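You operate a simulated robot arm through the tools that you are given. There is no shell and no other tool. Be economical: measure what you need, move in short steps, check, and stop when the job is done.

Carry out the task below with a simulated two-armed robot. There is one attempt and no reset: what you move stays moved.

## Task
Pull the cupboard one door open.

Only the result counts: the job must be done as asked and must still hold three seconds after the hand-in. Knocking over, shifting, dropping, spilling or breaking anything else fails it.

## Robot
Two 7-joint arms with two-finger parallel grippers on one trunk, on a base that drives. Base frame: it is fixed to the floor where the robot stands at the start and does not move with it; the origin is under the middle of the robot, x ahead of it, y to its left, z up. Units: m, degrees, N and s.
The left shoulder is at the start at [0.07, 0.134, 1.101], the right one opposite. With the tool pointing down near the work surface each hand reaches from about 0.1 to 0.64 m from the robot's upright axis, wherever it stands, measured 20 degrees to its own side. Places, roughly: cupboard one door [0.5, 0.2, 0.5]. Payload 1.57 kg a hand.
The tool frame of a hand sits at the grasp point between the pads (the TCP): z along the fingers, y along the line on which they close. The tips reach 0.03 m beyond it. Largest opening 0.08 m; finger width 0.017, thickness 0.012; the body of the gripper, 0.04 by 0.082 m, starts 0.08 m behind the TCP.
Orientation is told as [roll, pitch, yaw] about the base's x, y, z axes, in that order, counted from this pose: with the fingers straight down and closing along the base's y, the tool's x points along the base's -x, its y along +y and its z along -z.

## Interface
- The arms move only by the tool step_arm. It takes "left_motion", "right_motion" or both (then of equal length, played together; a hand with none holds still); each is a list of rows, each a list of 7 numbers: the shift along the tool's x, y, z in m, then the turn, a rotation vector about the tool's x, y, z in degrees, then the opening, from 0 (shut) to 1 (fully open). In form: [[dx, dy, dz, ax, ay, az, jaw], ...]. A call has 1 to 10 rows; each row shifts and turns the commanded pose from where the row before left it, along the tool's axes as they then stand. Each row takes 0.2 s and may step no farther than 0.05 m and 8.6 degrees from the row before; otherwise, or with a gripper value out of range, the whole call is refused. Where a pose cannot be reached the arm comes as near as it can. A force on the tool above 40 N (or 10 N above the force at the start of the call, whichever is more), or a blocked arm, ends the call early, and 0.2 s more pass. The fingers move at their own pace (about 0.153 m/s each) and stop on an object; they squeeze with about 43 N. The grip force told is the motor's: it shows also when the fingers shut on nothing. Time passes only in rows, and 0.2 s behind the last, so rows that do not move let the fingers close. The reply holds the time, the measured pose of the TCP, the force on the tool along the base axes, the opening and the grip force, in the units named above and with some noise.
- Cameras (640 x 400 px; columns grow to the right, rows downward): "scene" is now at [0.0878, 0.0569, 1.2956]; the picture's right is [0.83, -0.55, -0.00], its down [-0.47, -0.72, -0.51] and it looks along [0.28, 0.42, -0.86] (base axes); focal length 238 px, centre (320, 200). "left" rides on the left gripper at [0.072, 0.007, -0.122] in its tool frame; the picture's right is [-0.09, 1.00, 0.00], its down [-0.84, -0.08, -0.54] and it looks along [-0.54, -0.05, 0.84] (tool axes); focal length 238 px, centre (320, 200). "right" rides on the right gripper at [0.072, -0.007, -0.122] in its tool frame; the picture's right is [0.09, 1.00, 0.00], its down [-0.84, 0.08, -0.54] and it looks along [-0.54, 0.05, 0.84] (tool axes); focal length 238 px, centre (320, 200). There is no depth. A picture from a camera that has moved, and an enlarged one, comes with that camera's place and axes in the base frame and with its lens.
- capture(camera): a new picture of that camera. It takes no simulated time.
- slide_trunk(by): slides the trunk up (or, below 0, down) by that many m; the arms and the scene camera ride with it, the base frame stays. It gives what a move gives, with no picture.
- drive_base(legs): drives the robot by 1 to 6 legs, each [ahead, left, turn to the left] in m, m and degrees, along the robot's own axes; the way and the turn of a leg run together, so that a leg with both is an arc; at most 1.5 m and 180 degrees a leg. The arms and the cameras ride along, it lands a little off, and it stops where it bumps. It gives what a move gives.
- head_to(pan, tilt): turns the head with the scene camera to pan (to the left, within 86 degrees either way) and tilt (down, from -29 to 69), counted from straight ahead of the robot. It gives what a move gives.
- close_up(camera, box): a new picture of the part [left, top, right, bottom] of that camera's present view, enlarged. It takes no simulated time.
- close_job(): hands the job in; it is judged then, once.

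Go step by step. Nothing tells you exact positions but the pictures and the camera data: compare them with the known pose of the tool, close in by small moves and look again before you grip or let go. The budget is 120 turns and 88 pictures, counting those below and the enlarged ones. Unless the task says otherwise, let go and move clear before handing in, and close with one line.

The tools are called as a command line: name --argument value ..., lists and objects as JSON in quotes. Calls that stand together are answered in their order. step_arm: Moves the arms, as the interface text tells. Its arguments: {"type":"object","properties":{"left_motion":{"type":"array"},"right_motion":{"type":"array"}},"required":[]} The other tools are called the same way: slide_trunk (by) slides the trunk up or down; drive_base (legs) drives the base; head_to (pan, tilt) turns the head that bears the scene camera; capture (camera) takes a picture; close_up (camera, box) takes an enlarged picture of a part of a camera's view; close_job () hands the job in.

At the start:

```text
time_s: 0.0
left_eef_pos: [0.3033, 0.3773, 0.9136]
left_orientation: [0.0, 0.0, 0.0]
left_contact_force: [0.0, -0.3, 0.2]
left_finger_gap: 0.0799
left_finger_force: 0.1
right_eef_pos: [0.4142, 0.0247, 0.9477]
right_orientation: [0.0, -0.1, 0.0]
right_contact_force: [0.1, 0.1, 0.9]
right_finger_gap: 0.0799
right_finger_force: 0.1
trunk travel left (down, up): [-0.675, 0.265]
robot x, y, heading: [-0.003, -0.0004, 0.1]
head pan, tilt: [56.6, 59.4]
```

scene: 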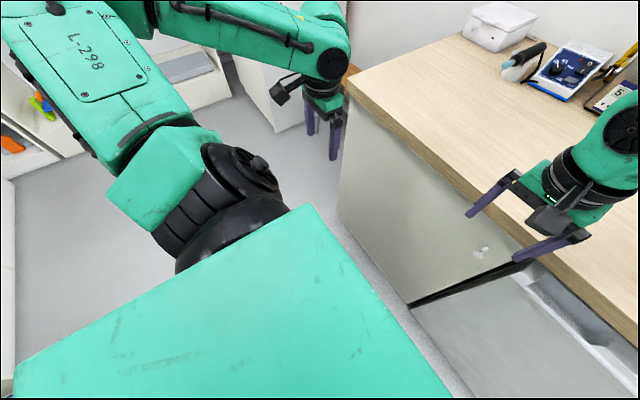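
right: 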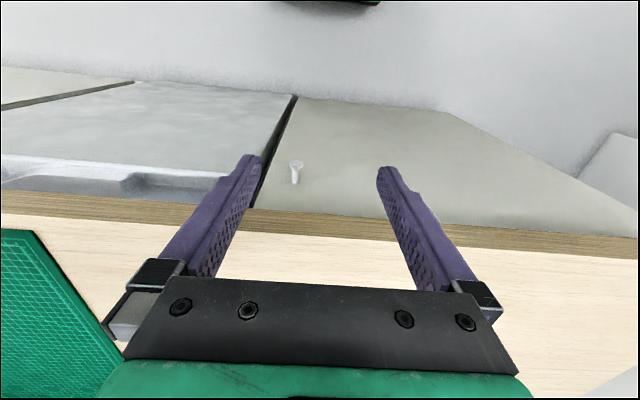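
left: 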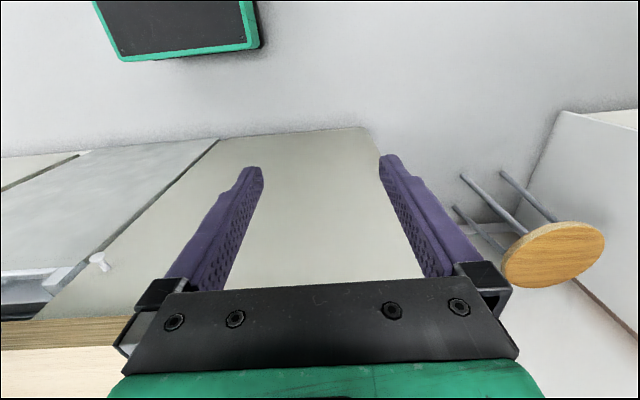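

The scene shows a pale cupboard door below the counter edge, with a small white knob. My triangulation puts the knob near [0.49, 0.00, 0.77], so I'll take a closer look.

close_up --camera "right" --box '[220, 80, 420, 240]'

close_up --camera "left" --box '[0, 120, 280, 340]'

close_up --camera "scene" --box '[320, 80, 640, 340]'

```text
2.50 times, centred on (320, 160) of right
camera zoom: at [0.3417, 0.0191, 1.0688], right [-0.09, 1.0, 0.0], down [0.84, 0.08, 0.54], along [0.54, 0.05, -0.84], focal length 596 px, centre (320, 300)
```

zoom: 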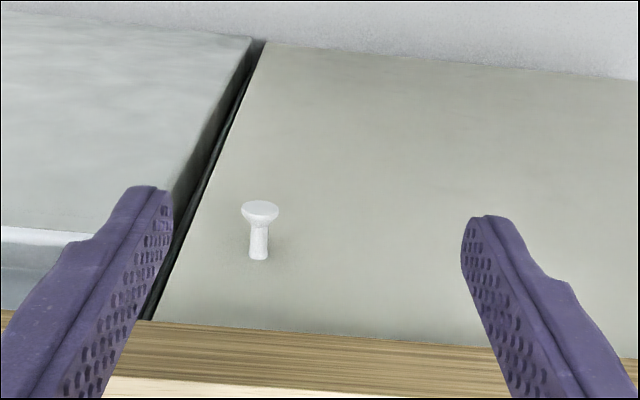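

```text
1.82 times, centred on (140, 230) of left
camera zoom: at [0.2309, 0.3832, 1.0375], right [0.09, 1.0, 0.0], down [0.84, -0.08, 0.54], along [0.54, -0.05, -0.84], focal length 433 px, centre (647, 146)
```

zoom: 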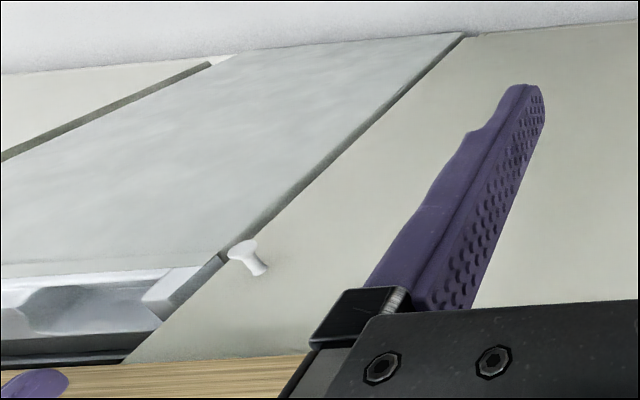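

```text
1.54 times, centred on (480, 210) of scene
camera zoom: at [0.0878, 0.0569, 1.2956], right [0.83, -0.55, 0.0], down [-0.47, -0.72, -0.51], along [0.28, 0.42, -0.86], focal length 366 px, centre (74, 185)
```

zoom: 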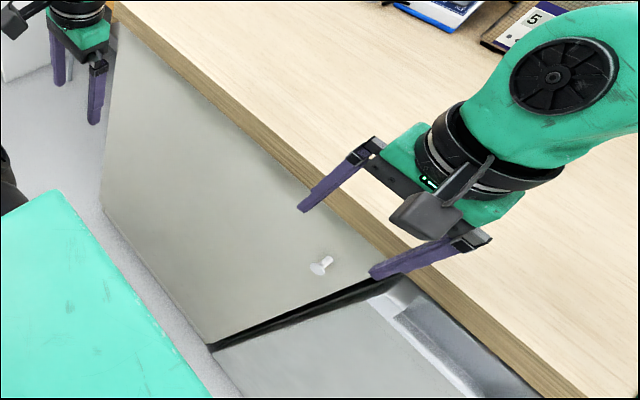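

The knob head is at about [0.482, -0.002, 0.762] and the door face is at x≈0.511. The hinge looks to be on the left, at y≈0.53. I need to back off and to the right to leave the door room to swing, so I'll look around first.

head_to --pan -70 --tilt 45

capture --camera "scene"

head_to --pan 0 --tilt 45

capture --camera "scene"

```text
time_s: 2.1
left_eef_pos: [0.302, 0.3765, 0.9157]
left_orientation: [0.0, 0.0, 0.0]
left_contact_force: [1.5, -0.2, 0.4]
left_finger_gap: 0.0802
left_finger_force: 0.1
right_eef_pos: [0.4139, 0.0238, 0.9466]
right_orientation: [0.0, -0.1, 0.0]
right_contact_force: [0.2, 1.3, -0.2]
right_finger_gap: 0.0797
right_finger_force: 0.0
trunk travel left (down, up): [-0.675, 0.265]
robot x, y, heading: [-0.0017, 0.0015, -0.0]
head pan, tilt: [-70.0, 45.0]
```

```text
81 pictures are left
camera scene: at [0.0786, -0.0757, 1.3144], right [-0.94, -0.34, 0.0], down [-0.24, 0.66, -0.71], along [0.24, -0.66, -0.71], focal length 238 px, centre (320, 200)
```

scene: 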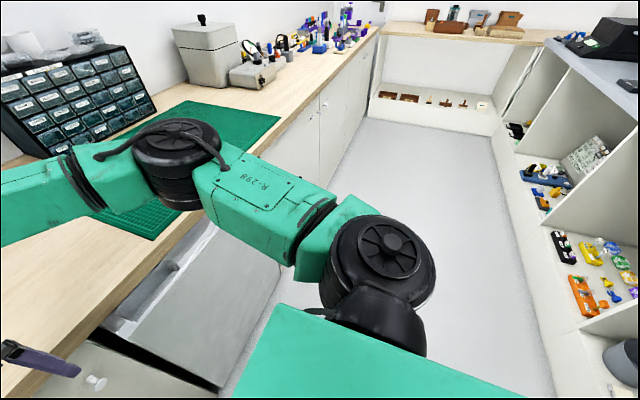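

```text
time_s: 3.5
left_eef_pos: [0.303, 0.3769, 0.9147]
left_orientation: [0.0, 0.0, 0.0]
left_contact_force: [-1.1, 0.4, -0.6]
left_finger_gap: 0.0803
left_finger_force: 0.0
right_eef_pos: [0.4151, 0.0241, 0.9466]
right_orientation: [0.0, -0.1, -0.1]
right_contact_force: [-0.5, -0.5, 0.8]
right_finger_gap: 0.0801
right_finger_force: 0.1
trunk travel left (down, up): [-0.675, 0.265]
robot x, y, heading: [-0.0022, 0.0016, 0.2]
head pan, tilt: [0.0, 45.0]
```

```text
80 pictures are left
camera scene: at [0.1321, 0.0006, 1.3144], right [0.0, -1.0, 0.0], down [-0.71, 0.0, -0.71], along [0.71, 0.0, -0.71], focal length 238 px, centre (320, 200)
```

scene: 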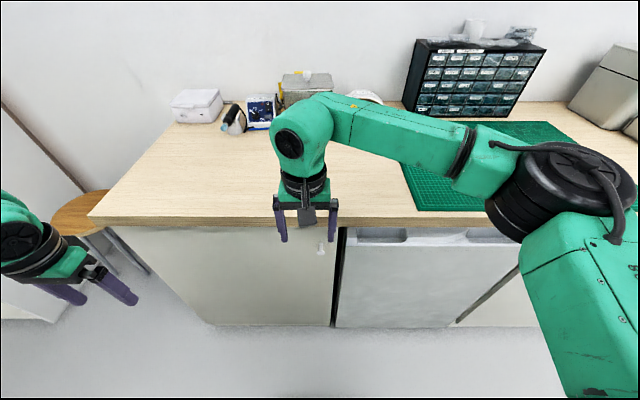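

There is free floor behind me, with shelves at about x=-0.83. The door spans y≈-0.045 to 0.505 with its hinge on the left. I'll back up and shift right.

drive_base --legs '[[-0.22, 0, 0], [0, -0.3, 0]]'

head_to --pan 20 --tilt 40

capture --camera "scene"

```text
time_s: 6.8
left_eef_pos: [0.0878, 0.0773, 0.9141]
left_orientation: [0.0, 0.0, 0.1]
left_contact_force: [0.1, 0.0, 0.1]
left_finger_gap: 0.08
left_finger_force: 0.1
right_eef_pos: [0.2, -0.2744, 0.9472]
right_orientation: [0.0, -0.1, 0.1]
right_contact_force: [1.0, -0.4, 0.6]
right_finger_gap: 0.0799
right_finger_force: 0.1
trunk travel left (down, up): [-0.675, 0.265]
robot x, y, heading: [-0.2134, -0.2996, -0.1]
head pan, tilt: [0.0, 45.0]
```

```text
time_s: 7.6
left_eef_pos: [0.0873, 0.0778, 0.9151]
left_orientation: [0.0, 0.0, 0.1]
left_contact_force: [1.2, 1.1, 0.0]
left_finger_gap: 0.0797
left_finger_force: 0.1
right_eef_pos: [0.1997, -0.2732, 0.9454]
right_orientation: [0.1, -0.1, 0.2]
right_contact_force: [-0.4, 0.2, -0.1]
right_finger_gap: 0.0799
right_finger_force: 0.1
trunk travel left (down, up): [-0.675, 0.265]
robot x, y, heading: [-0.2138, -0.299, -0.0]
head pan, tilt: [20.0, 40.0]
```

```text
79 pictures are left
camera scene: at [-0.0842, -0.27, 1.3216], right [0.34, -0.94, 0.0], down [-0.6, -0.22, -0.77], along [0.72, 0.26, -0.64], focal length 238 px, centre (320, 200)
```

scene: 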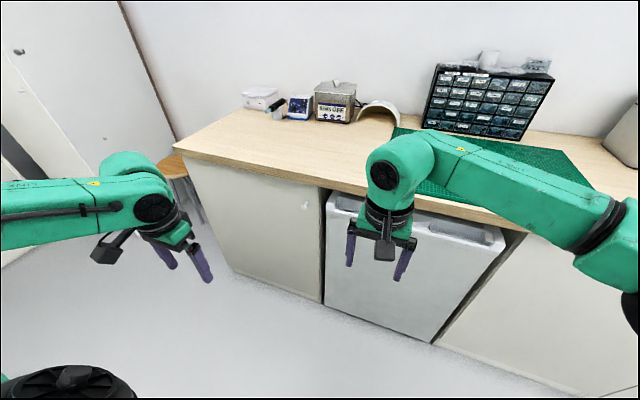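

Clear of the door now. I'll bring the left hand forward a bit and tip it so the fingers point at the door.

step_arm --left_motion '[[-0.04, 0, 0, 0, 0, 0, 1], [-0.04, 0, 0, 0, -8.2, 0, 1], [-0.04, 0, 0, 0, -8.2, 0, 1], [-0.03, 0, 0, 0, -8.2, 0, 1], [0, 0, 0, 0, -8.2, 0, 1], [0, 0, 0, 0, -8.2, 0, 1], [0, 0, 0, 0, -8.2, 0, 1], [0, 0, 0, 0, -8.2, 0, 1], [0, 0, 0, 0, -8.2, 0, 1], [0, 0, 0, 0, -8.2, 0, 1]]'

step_arm --left_motion '[[0, 0, 0, 0, -8.1, 0, 1], [0, 0, 0, 0, -8.1, 0, 1], [0, 0, 0, 0, 0, 0, 1]]'

```text
time_s: 9.8
left_eef_pos: [0.2345, 0.0773, 0.9284]
left_orientation: [-0.4, -73.8, 0.4]
left_contact_force: [-0.7, -0.4, 0.9]
left_finger_gap: 0.0799
left_finger_force: 0.0
right_eef_pos: [0.1996, -0.2747, 0.9469]
right_orientation: [0.2, -0.1, 0.1]
right_contact_force: [-0.6, -1.1, -0.1]
right_finger_gap: 0.0802
right_finger_force: 0.1
trunk travel left (down, up): [-0.675, 0.265]
robot x, y, heading: [-0.2157, -0.2989, 0.1]
head pan, tilt: [20.0, 40.0]
```

```text
time_s: 10.6
left_eef_pos: [0.2353, 0.0751, 0.9754]
left_orientation: [-1.7, -89.4, 1.9]
left_contact_force: [-0.2, 0.4, 0.8]
left_finger_gap: 0.0799
left_finger_force: 0.0
left hand out of reach, approached as far as the arm can: row 1, 2
right_eef_pos: [0.1993, -0.2753, 0.9464]
right_orientation: [0.0, -0.1, 0.1]
right_contact_force: [0.5, 0.0, -0.1]
right_finger_gap: 0.0799
right_finger_force: 0.0
trunk travel left (down, up): [-0.675, 0.265]
robot x, y, heading: [-0.2125, -0.3016, 0.1]
head pan, tilt: [20.0, 40.0]
```

The hand points at the door but is near its reach limit at this height. I'll lower the trunk so the hand comes down to knob height.

slide_trunk --by -0.2

capture --camera "scene"

capture --camera "left"

```text
time_s: 12.8
left_eef_pos: [0.2356, 0.0752, 0.7767]
left_orientation: [3.1, -89.3, -2.7]
left_contact_force: [0.0, -0.1, -0.2]
left_finger_gap: 0.08
left_finger_force: 0.0
right_eef_pos: [0.199, -0.274, 0.7472]
right_orientation: [0.1, -0.1, 0.1]
right_contact_force: [0.3, 0.6, 0.2]
right_finger_gap: 0.08
right_finger_force: 0.0
trunk travel left (down, up): [-0.475, 0.465]
robot x, y, heading: [-0.218, -0.2993, -0.2]
head pan, tilt: [20.0, 40.0]
```

```text
78 pictures are left
camera scene: at [-0.0844, -0.27, 1.1217], right [0.34, -0.94, 0.0], down [-0.6, -0.22, -0.77], along [0.72, 0.26, -0.64], focal length 238 px, centre (320, 200)
```

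scene: 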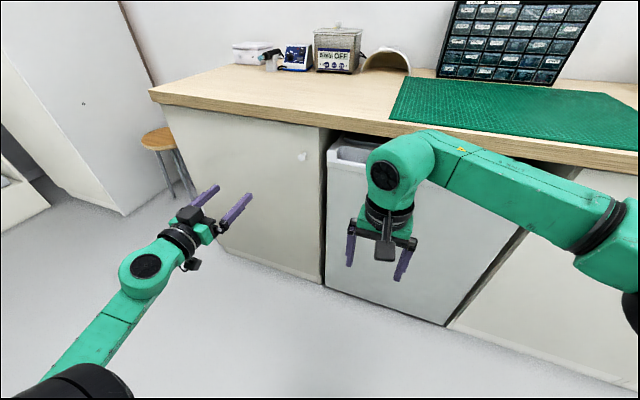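

```text
77 pictures are left
camera left: at [0.1127, 0.0808, 0.7067], right [0.0, 1.0, 0.09], down [-0.53, -0.08, 0.84], along [0.85, -0.05, 0.53], focal length 238 px, centre (320, 200)
```

left: 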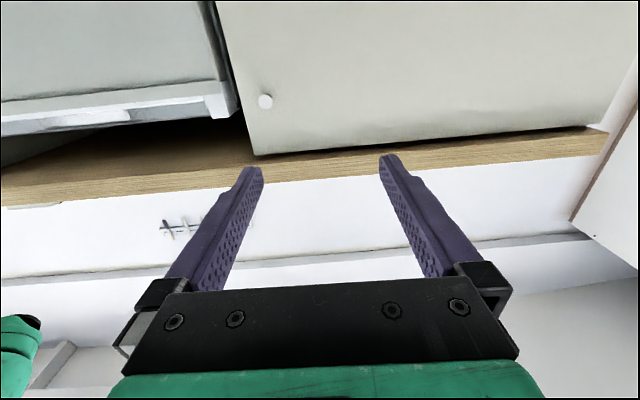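

The left view confirms the knob at about [0.481, -0.004, 0.763]. I'll roll the hand so the fingers close vertically, which lets the knob pivot between them as the door swings.

step_arm --left_motion '[[0, 0, 0, 0, 0, 8.5, 1], [0, 0, 0, 0, 0, 8.5, 1], [0, 0, 0, 0, 0, 8.5, 1], [0, 0, 0, 0, 0, 8.5, 1], [0, 0, 0, 0, 0, 8.5, 1], [0, 0, 0, 0, 0, 8.5, 1], [0, 0, 0, 0, 0, 8.5, 1], [0, 0, 0, 0, 0, 8.5, 1], [0, 0, 0, 0, 0, 8.5, 1], [0, 0, 0, 0, 0, 8.5, 1]]'

step_arm --left_motion '[[0, 0, 0, 0, 0, 5, 1], [0, 0, 0, 0, 0, 0, 1]]'

capture --camera "left"

capture --camera "scene"

```text
time_s: 15.0
left_eef_pos: [0.2357, 0.0741, 0.7757]
left_orientation: [89.4, -4.8, -89.7]
left_contact_force: [0.6, -0.3, -0.7]
left_finger_gap: 0.0799
left_finger_force: 0.1
right_eef_pos: [0.1995, -0.2757, 0.7471]
right_orientation: [0.1, -0.1, 0.1]
right_contact_force: [0.1, 0.6, 0.3]
right_finger_gap: 0.08
right_finger_force: 0.0
trunk travel left (down, up): [-0.475, 0.465]
robot x, y, heading: [-0.2127, -0.3036, -0.0]
head pan, tilt: [20.0, 40.0]
```

```text
time_s: 15.6
left_eef_pos: [0.2356, 0.0747, 0.7745]
left_orientation: [89.1, 0.1, -89.7]
left_contact_force: [0.5, -0.8, -0.8]
left_finger_gap: 0.08
left_finger_force: 0.0
right_eef_pos: [0.1992, -0.275, 0.7467]
right_orientation: [0.1, -0.2, 0.0]
right_contact_force: [0.4, -0.4, 0.3]
right_finger_gap: 0.0803
right_finger_force: 0.1
trunk travel left (down, up): [-0.475, 0.465]
robot x, y, heading: [-0.2152, -0.3033, 0.3]
head pan, tilt: [20.0, 40.0]
```

```text
76 pictures are left
camera left: at [0.1132, 0.1464, 0.7851], right [0.01, -0.09, 1.0], down [-0.54, -0.84, -0.07], along [0.84, -0.54, -0.06], focal length 238 px, centre (320, 200)
```

left: 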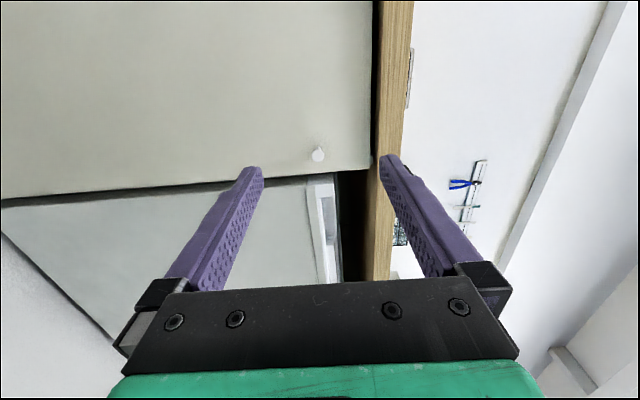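

```text
75 pictures are left
camera scene: at [-0.0843, -0.2699, 1.1216], right [0.34, -0.94, 0.0], down [-0.6, -0.22, -0.77], along [0.72, 0.26, -0.64], focal length 238 px, centre (320, 200)
```

scene: 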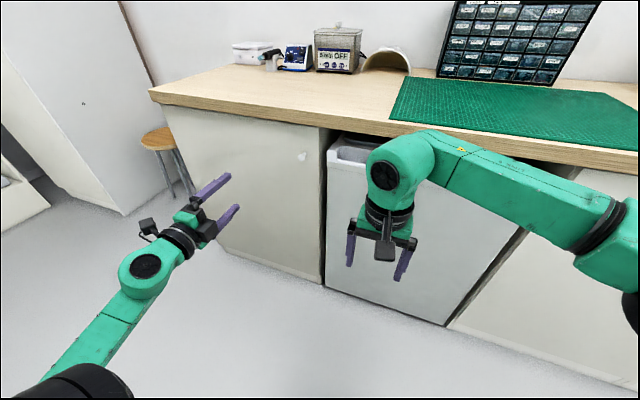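

The fingers now close vertically. I'm aligning with the knob at [0.481, -0.002, 0.763], stopping short of it.

step_arm --left_motion '[[-0.026, -0.004, 0.02, 0, 0, 0, 1], [-0.026, -0.004, 0.03, 0, 0, 0, 1], [-0.025, -0.003, 0.04, 0, 0, 0, 1], [0, 0, 0.04, 0, 0, 0, 0.8], [0, 0, 0.03, 0, 0, 0, 0.7], [0, 0, 0, 0, 0, 0, 0.7]]'

capture --camera "left"

close_up --camera "scene" --box '[200, 100, 400, 225]'

```text
time_s: 17.0
left_eef_pos: [0.3196, 0.0488, 0.8111]
left_orientation: [89.3, -0.1, -89.8]
left_contact_force: [-0.6, -0.7, 0.4]
left_finger_gap: 0.056
left_finger_force: 0.1
left hand out of reach, approached as far as the arm can: row 2, 3, 4, 5
right_eef_pos: [0.1997, -0.2727, 0.7472]
right_orientation: [0.1, -0.1, 0.0]
right_contact_force: [0.7, 0.0, 0.0]
right_finger_gap: 0.0803
right_finger_force: 0.0
trunk travel left (down, up): [-0.475, 0.465]
robot x, y, heading: [-0.2151, -0.2991, -0.0]
head pan, tilt: [20.0, 40.0]
```

```text
74 pictures are left
camera left: at [0.1978, 0.1203, 0.8203], right [0.01, -0.09, 1.0], down [-0.54, -0.84, -0.07], along [0.84, -0.54, -0.06], focal length 238 px, centre (320, 200)
```

left: 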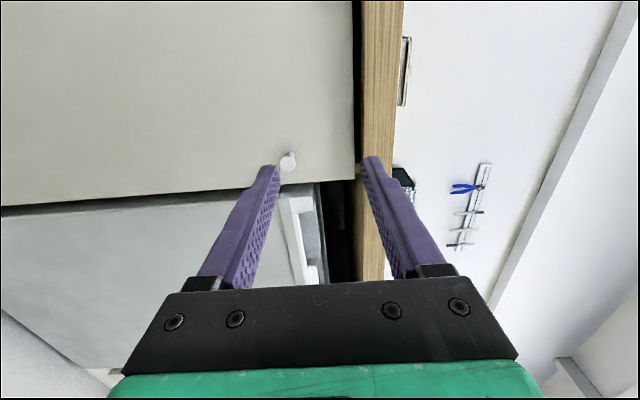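

```text
3.20 times, centred on (300, 162) of scene
camera zoom: at [-0.0843, -0.2699, 1.1216], right [0.34, -0.94, 0.0], down [-0.6, -0.22, -0.77], along [0.72, 0.26, -0.64], focal length 761 px, centre (384, 320)
```

zoom: 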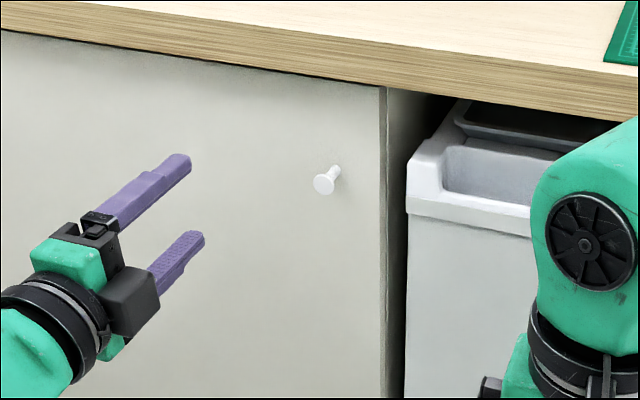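

The arm runs out of reach at this height and drifts upward. Lowering the trunk further should let it extend level.

slide_trunk --by -0.15

step_arm --left_motion '[[0, 0.02, 0, 0, 0, 0, 0.7], [0, 0.02, 0, 0, 0, 0, 0.7], [0, 0.02, 0, 0, 0, 0, 0.7], [0, 0.02, 0, 0, 0, 0, 0.7], [0, 0.02, 0, 0, 0, 0, 0.7], [0, 0, 0, 0, 0, 0, 0.7]]'

```text
time_s: 18.7
left_eef_pos: [0.3195, 0.0498, 0.6607]
left_orientation: [89.2, 0.0, -89.8]
left_contact_force: [0.9, 0.0, -0.2]
left_finger_gap: 0.0561
left_finger_force: 0.0
right_eef_pos: [0.2, -0.2745, 0.5977]
right_orientation: [0.1, 0.0, 0.1]
right_contact_force: [-0.8, 0.3, -0.7]
right_finger_gap: 0.0799
right_finger_force: 0.2
trunk travel left (down, up): [-0.325, 0.615]
robot x, y, heading: [-0.2127, -0.2994, 0.1]
head pan, tilt: [20.0, 40.0]
```

```text
time_s: 20.1
left_eef_pos: [0.3197, 0.0512, 0.7603]
left_orientation: [89.2, 0.0, -89.8]
left_contact_force: [-0.6, -0.9, -0.1]
left_finger_gap: 0.0561
left_finger_force: 0.0
right_eef_pos: [0.2001, -0.275, 0.5965]
right_orientation: [0.1, -0.1, 0.1]
right_contact_force: [-0.5, -0.3, 0.8]
right_finger_gap: 0.0798
right_finger_force: 0.1
trunk travel left (down, up): [-0.325, 0.615]
robot x, y, heading: [-0.2153, -0.2998, 0.0]
head pan, tilt: [20.0, 40.0]
```

That works. Now I'm moving across to the knob's y and forward to x≈0.42.

step_arm --left_motion '[[-0.026, 0.001, 0, 0, 0, 0, 0.7], [-0.026, 0.001, 0.02, 0, 0, 0, 0.7], [0, 0, 0.04, 0, 0, 0, 0.7], [0, 0, 0.04, 0, 0, 0, 0.7], [0, 0, 0, 0, 0, 0, 0.7]]'

capture --camera "left"

capture --camera "scene"

```text
time_s: 21.3
left_eef_pos: [0.4221, -0.0031, 0.7629]
left_orientation: [89.4, 0.0, -89.7]
left_contact_force: [0.3, -0.4, -0.7]
left_finger_gap: 0.0561
left_finger_force: 0.0
right_eef_pos: [0.1991, -0.2752, 0.5969]
right_orientation: [-0.1, 0.0, 0.2]
right_contact_force: [0.1, -0.1, -0.6]
right_finger_gap: 0.0797
right_finger_force: 0.1
trunk travel left (down, up): [-0.325, 0.615]
robot x, y, heading: [-0.2159, -0.298, -0.0]
head pan, tilt: [20.0, 40.0]
```

```text
72 pictures are left
camera left: at [0.2995, 0.0676, 0.7715], right [0.01, -0.09, 1.0], down [-0.54, -0.84, -0.07], along [0.84, -0.54, -0.06], focal length 238 px, centre (320, 200)
```

left: 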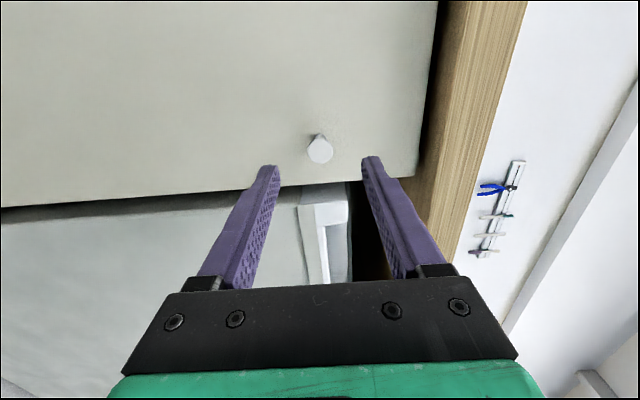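

```text
71 pictures are left
camera scene: at [-0.0844, -0.27, 0.9716], right [0.34, -0.94, 0.0], down [-0.6, -0.22, -0.77], along [0.72, 0.26, -0.64], focal length 238 px, centre (320, 200)
```

scene: 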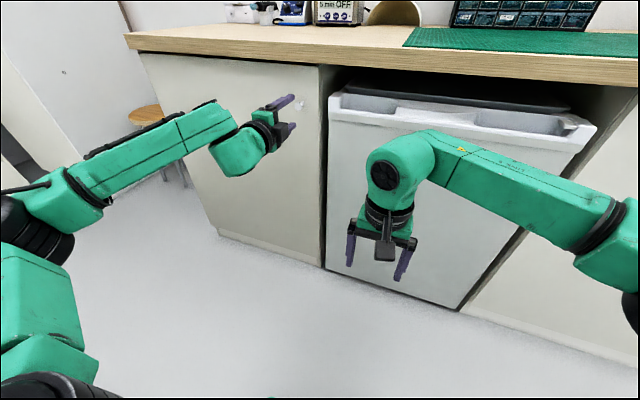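

The knob is centred between the fingers. I'll advance 0.052 m and close.

step_arm --left_motion '[[0.001, 0, 0.026, 0, 0, 0, 0.7], [0, 0, 0.024, 0, 0, 0, 0.7], [0, 0, 0, 0, 0, 0, 0.4], [0, 0, 0, 0, 0, 0, 0], [0, 0, 0, 0, 0, 0, 0], [0, 0, 0, 0, 0, 0, 0]]'

capture --camera "left"

```text
time_s: 22.7
left_eef_pos: [0.471, -0.0007, 0.7624]
left_orientation: [89.2, 0.0, -89.6]
left_contact_force: [-4.5, -1.7, -5.9]
left_finger_gap: 0.0153
left_finger_force: 31.5
right_eef_pos: [0.2004, -0.2745, 0.5975]
right_orientation: [0.0, -0.1, 0.1]
right_contact_force: [-0.7, 0.5, 0.0]
right_finger_gap: 0.0801
right_finger_force: 0.0
trunk travel left (down, up): [-0.325, 0.615]
robot x, y, heading: [-0.216, -0.3001, -0.1]
head pan, tilt: [20.0, 40.0]
```

```text
70 pictures are left
camera left: at [0.3489, 0.0706, 0.7714], right [0.02, -0.09, 1.0], down [-0.54, -0.84, -0.07], along [0.84, -0.54, -0.06], focal length 238 px, centre (320, 200)
```

left: 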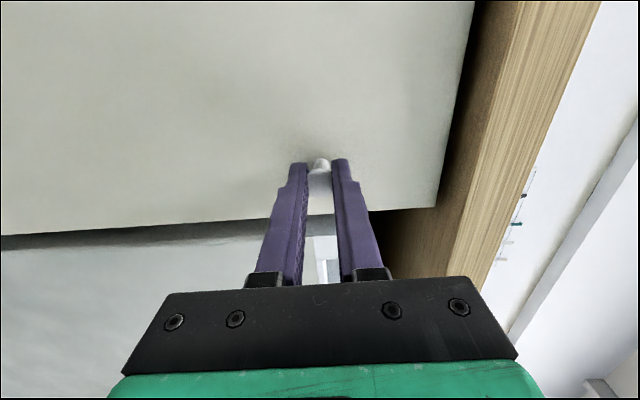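

Gripped. I'm starting a gentle pull along the arc, turning the hand with the door.

step_arm --left_motion '[[0, 0, -0.009, 0, -1, 0, 0], [0, 0, -0.009, 0, -1, 0, 0], [0, 0, -0.009, 0, -1, 0, 0], [0.001, 0, -0.009, 0, -1, 0, 0], [0, 0, -0.009, 0, -1, 0, 0], [0.001, 0, -0.009, 0, -1, 0, 0]]'

capture --camera "left"

```text
time_s: 24.1
left_eef_pos: [0.4169, 0.0071, 0.7623]
left_orientation: [89.3, -0.1, -95.6]
left_contact_force: [0.2, 12.7, 2.8]
left_finger_gap: 0.0151
left_finger_force: 31.4
right_eef_pos: [0.1989, -0.2737, 0.5961]
right_orientation: [0.0, -0.1, 0.2]
right_contact_force: [0.2, -0.5, -0.2]
right_finger_gap: 0.08
right_finger_force: 0.0
trunk travel left (down, up): [-0.325, 0.615]
robot x, y, heading: [-0.2129, -0.2979, 0.1]
head pan, tilt: [20.0, 40.0]
```

```text
69 pictures are left
camera left: at [0.3025, 0.0898, 0.7707], right [0.0, -0.09, 1.0], down [-0.62, -0.78, -0.07], along [0.78, -0.62, -0.06], focal length 238 px, centre (320, 200)
```

left: 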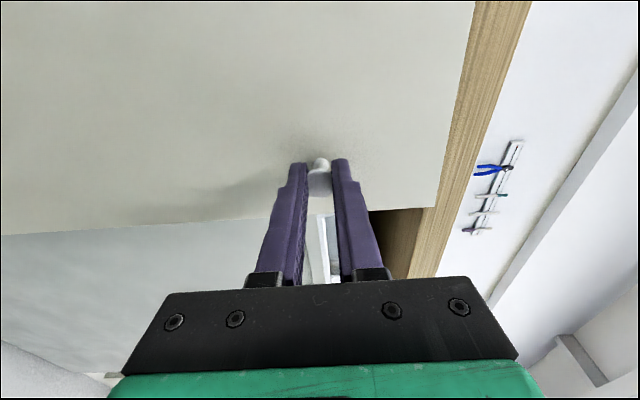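

The door is opening. There's a slight sideways force pushing toward +y, so I'll bias that way and keep going.

step_arm --left_motion '[[0.003, 0, -0.013, 0, -1.5, 0, 0], [0.002, 0, -0.013, 0, -1.5, 0, 0], [0.002, 0, -0.013, 0, -1.5, 0, 0], [0.002, 0, -0.013, 0, -1.5, 0, 0], [0.001, 0, -0.013, 0, -1.5, 0, 0], [0.001, 0, -0.013, 0, -1.5, 0, 0]]'

```text
time_s: 25.5
left_eef_pos: [0.3662, 0.0064, 0.7622]
left_orientation: [89.0, -0.3, -105.3]
left_contact_force: [5.0, 22.6, -5.9]
left_finger_gap: 0.0147
left_finger_force: 30.9
left hand out of reach, approached as far as the arm can: row 5, 6
right_eef_pos: [0.1998, -0.2716, 0.5959]
right_orientation: [-0.3, 0.0, 0.2]
right_contact_force: [0.1, -0.8, -0.2]
right_finger_gap: 0.0799
right_finger_force: 0.1
trunk travel left (down, up): [-0.325, 0.615]
robot x, y, heading: [-0.2117, -0.2998, 0.4]
head pan, tilt: [20.0, 40.0]
```

Turning the wrist with the door uses up reach. I'll turn the hand back while continuing the arc and let the knob pivot between the fingers.

step_arm --left_motion '[[0.004, 0, -0.001, 0, 2, 0, 0], [0.004, 0, -0.001, 0, 2, 0, 0], [0.003, 0, -0.001, 0, 2, 0, 0], [0.0028, 0, -0.0138, 0, 1.5, 0, 0], [0.003, 0, -0.0138, 0, 1.5, 0, 0], [0.0032, 0, -0.0138, 0, 1.5, 0, 0]]'

capture --camera "left"

```text
time_s: 26.9
left_eef_pos: [0.3181, 0.0363, 0.7624]
left_orientation: [88.8, 0.0, -94.4]
left_contact_force: [-5.5, -16.2, -16.4]
left_finger_gap: 0.0152
left_finger_force: 31.0
left hand out of reach, approached as far as the arm can: row 1
right_eef_pos: [0.2008, -0.2749, 0.5957]
right_orientation: [0.1, 0.0, 0.2]
right_contact_force: [-0.6, 0.1, 0.4]
right_finger_gap: 0.08
right_finger_force: 0.1
trunk travel left (down, up): [-0.325, 0.615]
robot x, y, heading: [-0.218, -0.3033, -0.0]
head pan, tilt: [20.0, 40.0]
```

```text
68 pictures are left
camera left: at [0.2031, 0.1158, 0.772], right [0.01, -0.09, 1.0], down [-0.61, -0.79, -0.07], along [0.8, -0.6, -0.07], focal length 238 px, centre (320, 200)
```

left: 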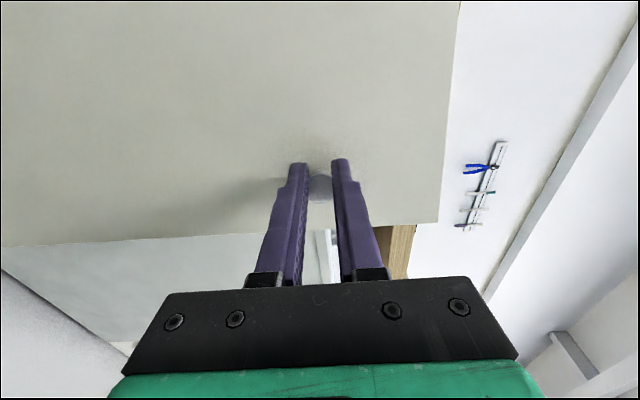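

It's progressing, with the door about 18° open. Continuing the arc.

step_arm --left_motion '[[0.0025, 0, -0.013, 0, 0.8, 0, 0], [0.0037, 0, -0.013, 0, 0.8, 0, 0], [0.0044, 0, -0.013, 0, 0.8, 0, 0], [0.005, 0, -0.0128, 0, 0.8, 0, 0], [0.0055, 0, -0.0128, 0, 0.8, 0, 0], [0.006, 0, -0.0125, 0, 0, 0, 0]]'

capture --camera "scene"

```text
time_s: 28.3
left_eef_pos: [0.244, 0.0705, 0.7619]
left_orientation: [89.0, -0.1, -90.2]
left_contact_force: [3.5, 4.2, -17.7]
left_finger_gap: 0.015
left_finger_force: 30.6
right_eef_pos: [0.2015, -0.2734, 0.5952]
right_orientation: [-0.2, 0.2, 0.1]
right_contact_force: [-0.6, 0.4, -0.3]
right_finger_gap: 0.0799
right_finger_force: 0.0
trunk travel left (down, up): [-0.325, 0.615]
robot x, y, heading: [-0.2171, -0.3015, 0.1]
head pan, tilt: [20.0, 40.0]
```

```text
67 pictures are left
camera scene: at [-0.0817, -0.2675, 0.9711], right [0.34, -0.94, 0.0], down [-0.61, -0.22, -0.76], along [0.72, 0.26, -0.65], focal length 238 px, centre (320, 200)
```

scene: 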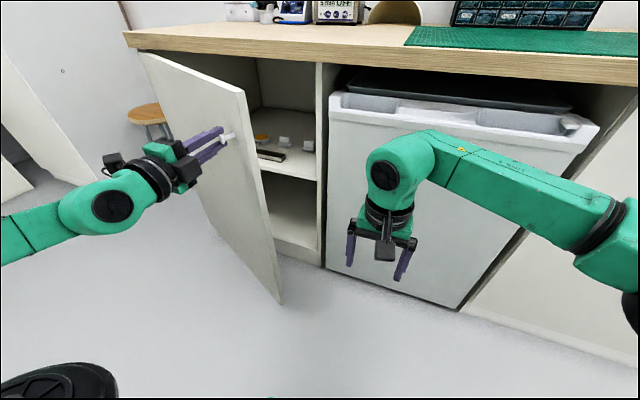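

The door is about 27° open. I'll let go of the knob, back the left hand off, and raise the trunk so the left arm sits above the door. The right hand can then push from the inside.

step_arm --left_motion '[[0, 0, 0, 0, 0, 0, 0.6], [0, 0, 0, 0, 0, 0, 0.8], [0, 0, -0.02, 0, 0, 0, 0.8], [0, 0, -0.03, 0, 0, 0, 0.8], [0, 0, -0.03, 0, 0, 0, 0.8], [0, 0, 0, 0, 0, 0, 0.8]]'

capture --camera "scene"

```text
time_s: 29.7
left_eef_pos: [0.1619, 0.0667, 0.7655]
left_orientation: [89.2, 0.0, -90.3]
left_contact_force: [1.0, -0.4, 0.3]
left_finger_gap: 0.0641
left_finger_force: 0.1
right_eef_pos: [0.1996, -0.2758, 0.5964]
right_orientation: [0.1, 0.0, 0.1]
right_contact_force: [0.2, 0.1, 0.3]
right_finger_gap: 0.0801
right_finger_force: 0.1
trunk travel left (down, up): [-0.325, 0.615]
robot x, y, heading: [-0.2138, -0.3015, 0.5]
head pan, tilt: [20.0, 40.0]
```

```text
66 pictures are left
camera scene: at [-0.0842, -0.2699, 0.9716], right [0.34, -0.94, 0.0], down [-0.6, -0.22, -0.77], along [0.72, 0.26, -0.64], focal length 238 px, centre (320, 200)
```

scene: 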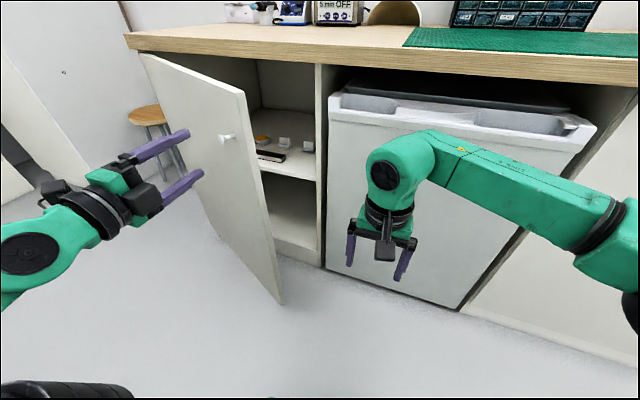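

slide_trunk --by 0.35

capture --camera "scene"

capture --camera "right"

```text
time_s: 33.2
left_eef_pos: [0.1624, 0.0659, 1.1165]
left_orientation: [89.1, 0.0, -90.2]
left_contact_force: [-0.2, -0.2, 0.1]
left_finger_gap: 0.0639
left_finger_force: 0.2
right_eef_pos: [0.1976, -0.2751, 0.9463]
right_orientation: [0.1, -0.1, 0.1]
right_contact_force: [0.6, -0.2, -0.3]
right_finger_gap: 0.08
right_finger_force: 0.1
trunk travel left (down, up): [-0.675, 0.265]
robot x, y, heading: [-0.2126, -0.2999, 0.1]
head pan, tilt: [20.0, 40.0]
```

```text
65 pictures are left
camera scene: at [-0.0842, -0.2699, 1.3216], right [0.34, -0.94, 0.0], down [-0.6, -0.22, -0.77], along [0.72, 0.26, -0.64], focal length 238 px, centre (320, 200)
```

scene: 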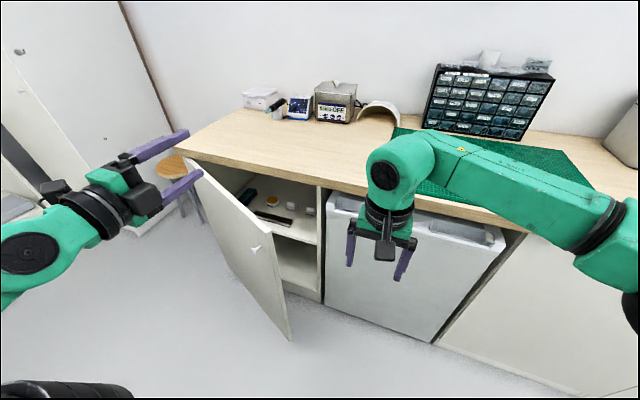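

```text
64 pictures are left
camera right: at [0.1267, -0.28, 1.0688], right [-0.09, 1.0, 0.0], down [0.84, 0.08, 0.54], along [0.54, 0.05, -0.84], focal length 238 px, centre (320, 200)
```

right: 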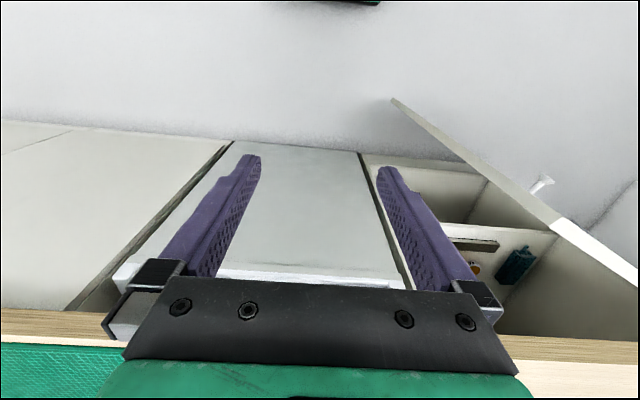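

The door stays put. The left hand is well placed to push from the inside with its fingers reaching down over the door's top, so I'll turn it to point down, jaws shut.

step_arm --left_motion '[[0, 0, 0, 0, 0, -8.5, 0.5], [0, 0, 0, 0, 0, -8.5, 0], [0, 0, 0, 0, 0, -8.5, 0], [0, 0, 0, 0, 0, -8.5, 0], [0, 0, 0, 0, 0, -8.5, 0], [0, 0, 0, 0, 0, -8.5, 0], [0, 0, 0, 0, 0, -8.5, 0], [0, 0, 0, 0, 0, -8.5, 0], [0, 0, 0, 0, 0, -8.5, 0], [0, 0, 0, 0, 0, -8.5, 0]]'

step_arm --left_motion '[[0, 0, 0, 0, 0, -5, 0], [0, 0, 0.02, 0, 8.5, 0, 0], [0, 0, 0.02, 0, 8.5, 0, 0], [0, 0, 0.02, 0, 8.5, 0, 0], [0, 0, 0, 0, 8.5, 0, 0], [0, 0, 0, 0, 8.5, 0, 0], [0, 0, 0, 0, 8.5, 0, 0], [0, 0, 0, 0, 8.5, 0, 0], [0, 0, 0, 0, 8.5, 0, 0], [0, 0, 0, 0, 8.5, 0, 0]]'

step_arm --left_motion '[[0, 0, 0, 0, 8.5, 0, 0], [0, 0, 0, 0, 5, 0, 0], [0, 0, 0, 0, 0, 0, 0]]'

```text
time_s: 35.4
left_eef_pos: [0.1617, 0.0652, 1.1159]
left_orientation: [80.5, -85.1, -80.8]
left_contact_force: [-0.4, -0.2, -0.7]
left_finger_gap: 0.0
left_finger_force: 20.6
right_eef_pos: [0.1996, -0.2744, 0.946]
right_orientation: [0.0, -0.1, 0.1]
right_contact_force: [0.2, 0.1, -0.7]
right_finger_gap: 0.08
right_finger_force: 0.2
trunk travel left (down, up): [-0.675, 0.265]
robot x, y, heading: [-0.2154, -0.3019, -0.0]
head pan, tilt: [20.0, 40.0]
```

```text
time_s: 37.6
left_eef_pos: [0.222, 0.065, 1.107]
left_orientation: [0.0, -12.6, -0.1]
left_contact_force: [-0.4, 0.1, -0.5]
left_finger_gap: 0.0001
left_finger_force: 21.2
right_eef_pos: [0.2002, -0.2749, 0.947]
right_orientation: [0.1, 0.1, 0.2]
right_contact_force: [-0.5, 0.1, 0.0]
right_finger_gap: 0.08
right_finger_force: 0.0
trunk travel left (down, up): [-0.675, 0.265]
robot x, y, heading: [-0.215, -0.3001, 0.3]
head pan, tilt: [20.0, 40.0]
```

```text
time_s: 38.4
left_eef_pos: [0.2198, 0.066, 1.1077]
left_orientation: [0.0, 0.8, -0.2]
left_contact_force: [0.3, 0.1, -0.1]
left_finger_gap: 0.0
left_finger_force: 20.9
right_eef_pos: [0.1979, -0.2747, 0.9465]
right_orientation: [0.1, -0.3, 0.1]
right_contact_force: [0.3, 0.3, -0.2]
right_finger_gap: 0.08
right_finger_force: 0.0
trunk travel left (down, up): [-0.675, 0.265]
robot x, y, heading: [-0.2135, -0.2995, 0.2]
head pan, tilt: [20.0, 40.0]
```

step_arm --left_motion '[[-0.04, -0.005, 0.03, 0, 0, 0, 0], [-0.04, -0.005, 0.03, 0, 0, 0, 0], [-0.04, -0.005, 0.03, 0, 0, 0, 0], [-0.033, 0, 0.04, 0, 0, 0, 0], [0, 0, 0.04, 0, 0, 0, 0], [0, 0, 0, 0, 0, 0, 0]]'

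capture --camera "left"

capture --camera "scene"

```text
refused: row 1 steps farther than a row can; nothing moved
```

```text
63 pictures are left
camera left: at [0.1495, 0.0726, 1.231], right [0.1, 1.0, 0.0], down [0.84, -0.08, 0.53], along [0.53, -0.05, -0.85], focal length 238 px, centre (320, 200)
```

left: 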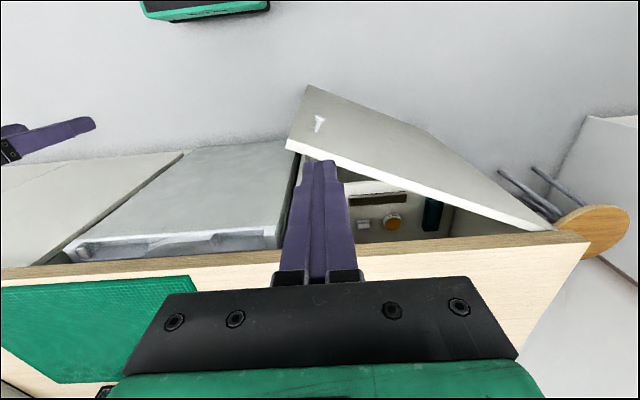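

```text
62 pictures are left
camera scene: at [-0.0855, -0.2699, 1.3218], right [0.34, -0.94, 0.0], down [-0.6, -0.22, -0.77], along [0.72, 0.26, -0.64], focal length 238 px, centre (320, 200)
```

scene: 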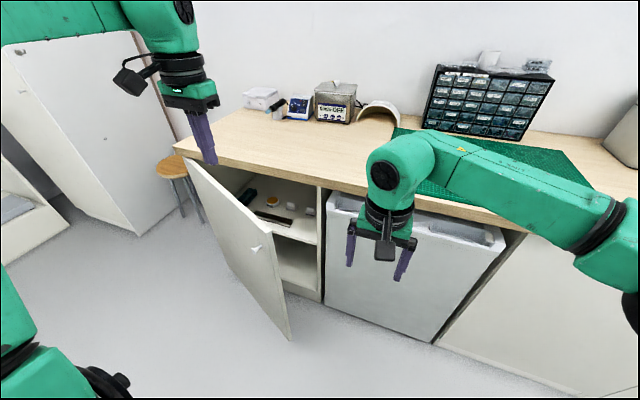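

The door top runs from about (0.28, 0.01) at its free edge to (0.51, 0.52) at the hinge. I'll move over the gap and come down a little.

step_arm --left_motion '[[-0.038, -0.004, 0.025, 0, 0, 0, 0], [-0.038, -0.004, 0.025, 0, 0, 0, 0], [-0.038, -0.004, 0.025, 0, 0, 0, 0], [-0.036, -0.004, 0.025, 0, 0, 0, 0], [0, 0, 0.045, 0, 0, 0, 0], [0, 0, 0.045, 0, 0, 0, 0], [0, 0, 0, 0, 0, 0, 0]]'

capture --camera "left"

capture --camera "scene"

```text
time_s: 40.0
left_eef_pos: [0.3438, 0.048, 0.91]
left_orientation: [0.0, 0.6, -0.1]
left_contact_force: [-0.6, 0.1, 0.3]
left_finger_gap: 0.0
left_finger_force: 21.4
left hand out of reach, approached as far as the arm can: row 4
right_eef_pos: [0.1984, -0.2743, 0.9461]
right_orientation: [0.1, 0.0, 0.1]
right_contact_force: [0.7, -0.3, 0.7]
right_finger_gap: 0.0798
right_finger_force: 0.0
trunk travel left (down, up): [-0.675, 0.265]
robot x, y, heading: [-0.2149, -0.3007, -0.1]
head pan, tilt: [20.0, 40.0]
```

```text
61 pictures are left
camera left: at [0.2732, 0.0553, 1.0337], right [0.1, 1.0, 0.0], down [0.84, -0.08, 0.53], along [0.53, -0.05, -0.85], focal length 238 px, centre (320, 200)
```

left: 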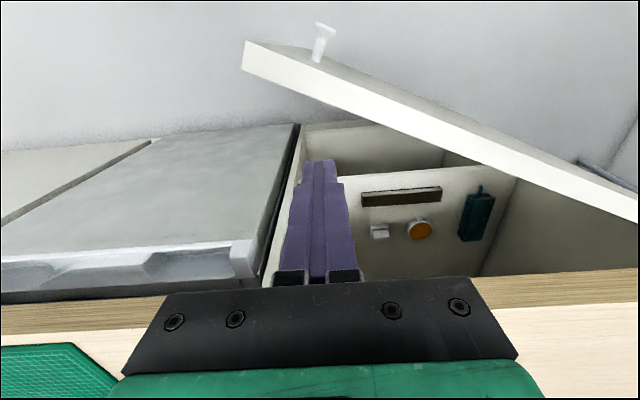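

```text
60 pictures are left
camera scene: at [-0.0851, -0.2702, 1.3217], right [0.34, -0.94, 0.0], down [-0.6, -0.22, -0.77], along [0.72, 0.26, -0.64], focal length 238 px, centre (320, 200)
```

scene: 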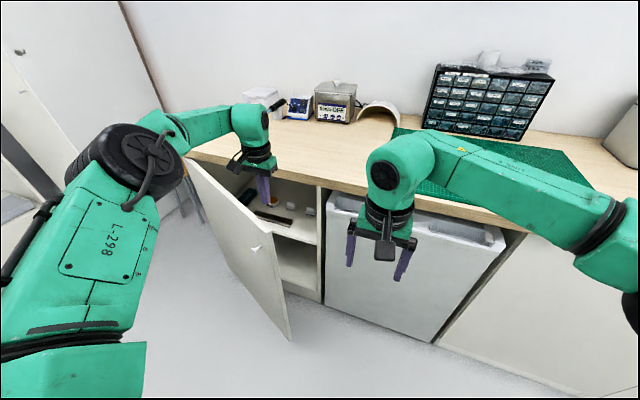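

The fingers are just inside the door with about 3 cm to spare. I'll lower them to z≈0.775, so the tips are below the door's top edge and the body is above it.

step_arm --left_motion '[[0, 0, 0.045, 0, 0, 0, 0], [0, 0, 0.045, 0, 0, 0, 0], [0, 0, 0.045, 0, 0, 0, 0], [0, 0, 0, 0, 0, 0, 0]]'

capture --camera "left"

close_up --camera "scene" --box '[160, 90, 360, 215]'

```text
time_s: 41.0
left_eef_pos: [0.3019, 0.046, 0.7984]
left_orientation: [0.0, 0.7, -0.2]
left_contact_force: [-1.0, -0.3, -0.5]
left_finger_gap: 0.0
left_finger_force: 20.9
left hand out of reach, approached as far as the arm can: row 1, 2, 3
right_eef_pos: [0.1989, -0.275, 0.9468]
right_orientation: [0.1, -0.1, 0.2]
right_contact_force: [0.0, 0.0, 0.1]
right_finger_gap: 0.0798
right_finger_force: 0.0
trunk travel left (down, up): [-0.675, 0.265]
robot x, y, heading: [-0.2152, -0.2978, -0.1]
head pan, tilt: [20.0, 40.0]
```

```text
59 pictures are left
camera left: at [0.2324, 0.0524, 0.9214], right [0.1, 1.0, 0.0], down [0.84, -0.08, 0.53], along [0.53, -0.05, -0.85], focal length 238 px, centre (320, 200)
```

left: 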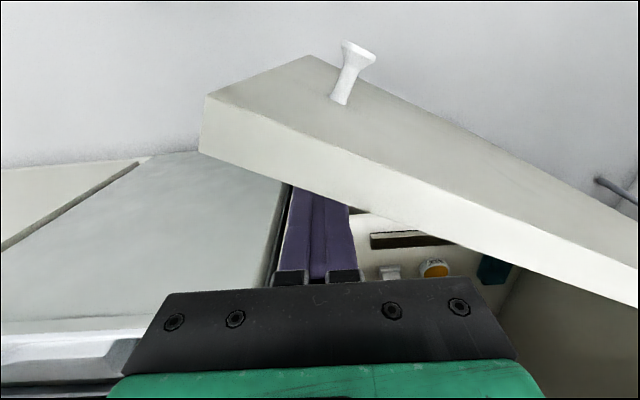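

```text
3.20 times, centred on (260, 152) of scene
camera zoom: at [-0.0841, -0.27, 1.3216], right [0.34, -0.94, 0.0], down [-0.6, -0.22, -0.77], along [0.72, 0.26, -0.64], focal length 761 px, centre (512, 352)
```

zoom: 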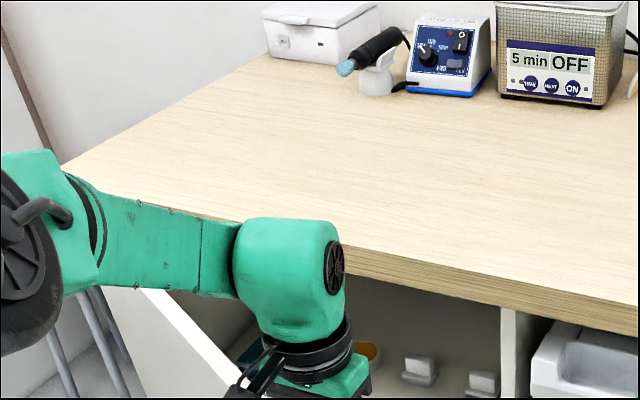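

The fingers are behind the door's edge, though reach pulled the hand in to x=0.30. Now I'm pushing outward along the arc.

step_arm --left_motion '[[0.0205, 0.0095, 0, 0, 0, 0, 0], [0.02, 0.011, 0, 0, 0, 0, 0], [0.0195, 0.012, 0, 0, 0, 0, 0], [0.019, 0.013, 0, 0, 0, 0, 0], [0.018, 0.0135, 0, 0, 0, 0, 0], [0.018, 0.014, 0, 0, 0, 0, 0]]'

capture --camera "scene"

capture --camera "left"

```text
time_s: 42.4
left_eef_pos: [0.1877, 0.1186, 0.7982]
left_orientation: [0.1, 0.8, -0.2]
left_contact_force: [-0.2, 0.0, -0.1]
left_finger_gap: 0.0
left_finger_force: 21.6
right_eef_pos: [0.1985, -0.2738, 0.9474]
right_orientation: [0.1, -0.1, 0.1]
right_contact_force: [-0.1, 0.6, -0.6]
right_finger_gap: 0.0801
right_finger_force: 0.0
trunk travel left (down, up): [-0.675, 0.265]
robot x, y, heading: [-0.2156, -0.2988, 0.3]
head pan, tilt: [20.0, 40.0]
```

```text
57 pictures are left
camera scene: at [-0.085, -0.2694, 1.3217], right [0.34, -0.94, 0.0], down [-0.6, -0.22, -0.77], along [0.72, 0.26, -0.64], focal length 238 px, centre (320, 200)
```

scene: 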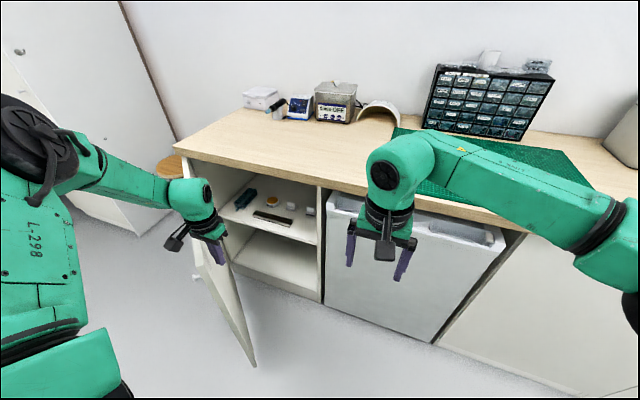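

```text
56 pictures are left
camera left: at [0.1171, 0.1253, 0.9217], right [0.1, 1.0, 0.0], down [0.84, -0.08, 0.53], along [0.53, -0.05, -0.85], focal length 238 px, centre (320, 200)
```

left: 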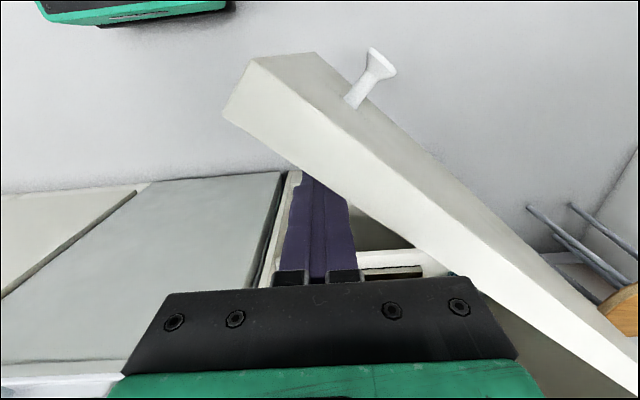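

The door follows the fingers easily. Continuing the arc.

step_arm --left_motion '[[0.0185, 0.016, 0, 0, 0, 0, 0], [0.018, 0.018, 0, 0, 0, 0, 0], [0.0175, 0.02, 0, 0, 0, 0, 0], [0.017, 0.021, 0, 0, 0, 0, 0], [0.017, 0.022, 0, 0, 0, 0, 0], [0.015, 0.023, 0, 0, 0, 0, 0], [0.013, 0.0235, 0, 0, 0, 0, 0]]'

capture --camera "scene"

capture --camera "left"

```text
time_s: 44.0
left_eef_pos: [0.0753, 0.2611, 0.8013]
left_orientation: [0.1, 0.8, -0.2]
left_contact_force: [-0.4, 0.8, -0.8]
left_finger_gap: 0.0003
left_finger_force: 21.7
right_eef_pos: [0.1991, -0.2743, 0.9465]
right_orientation: [0.0, -0.1, 0.1]
right_contact_force: [-0.7, 0.7, 0.5]
right_finger_gap: 0.08
right_finger_force: 0.1
trunk travel left (down, up): [-0.675, 0.265]
robot x, y, heading: [-0.2152, -0.3002, 0.3]
head pan, tilt: [20.0, 40.0]
```

```text
55 pictures are left
camera scene: at [-0.0846, -0.269, 1.3216], right [0.34, -0.94, 0.0], down [-0.6, -0.22, -0.77], along [0.72, 0.26, -0.64], focal length 238 px, centre (320, 200)
```

scene: 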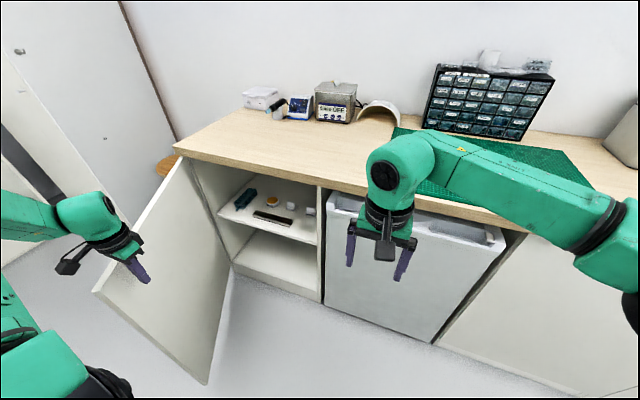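

```text
54 pictures are left
camera left: at [0.0051, 0.2687, 0.924], right [0.1, 1.0, 0.0], down [0.84, -0.08, 0.53], along [0.53, -0.05, -0.85], focal length 238 px, centre (320, 200)
```

left: 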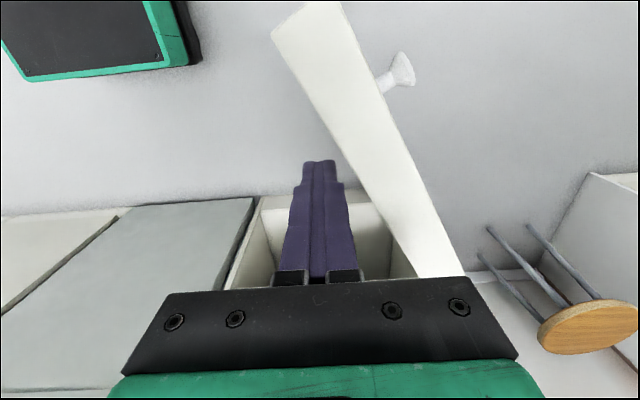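

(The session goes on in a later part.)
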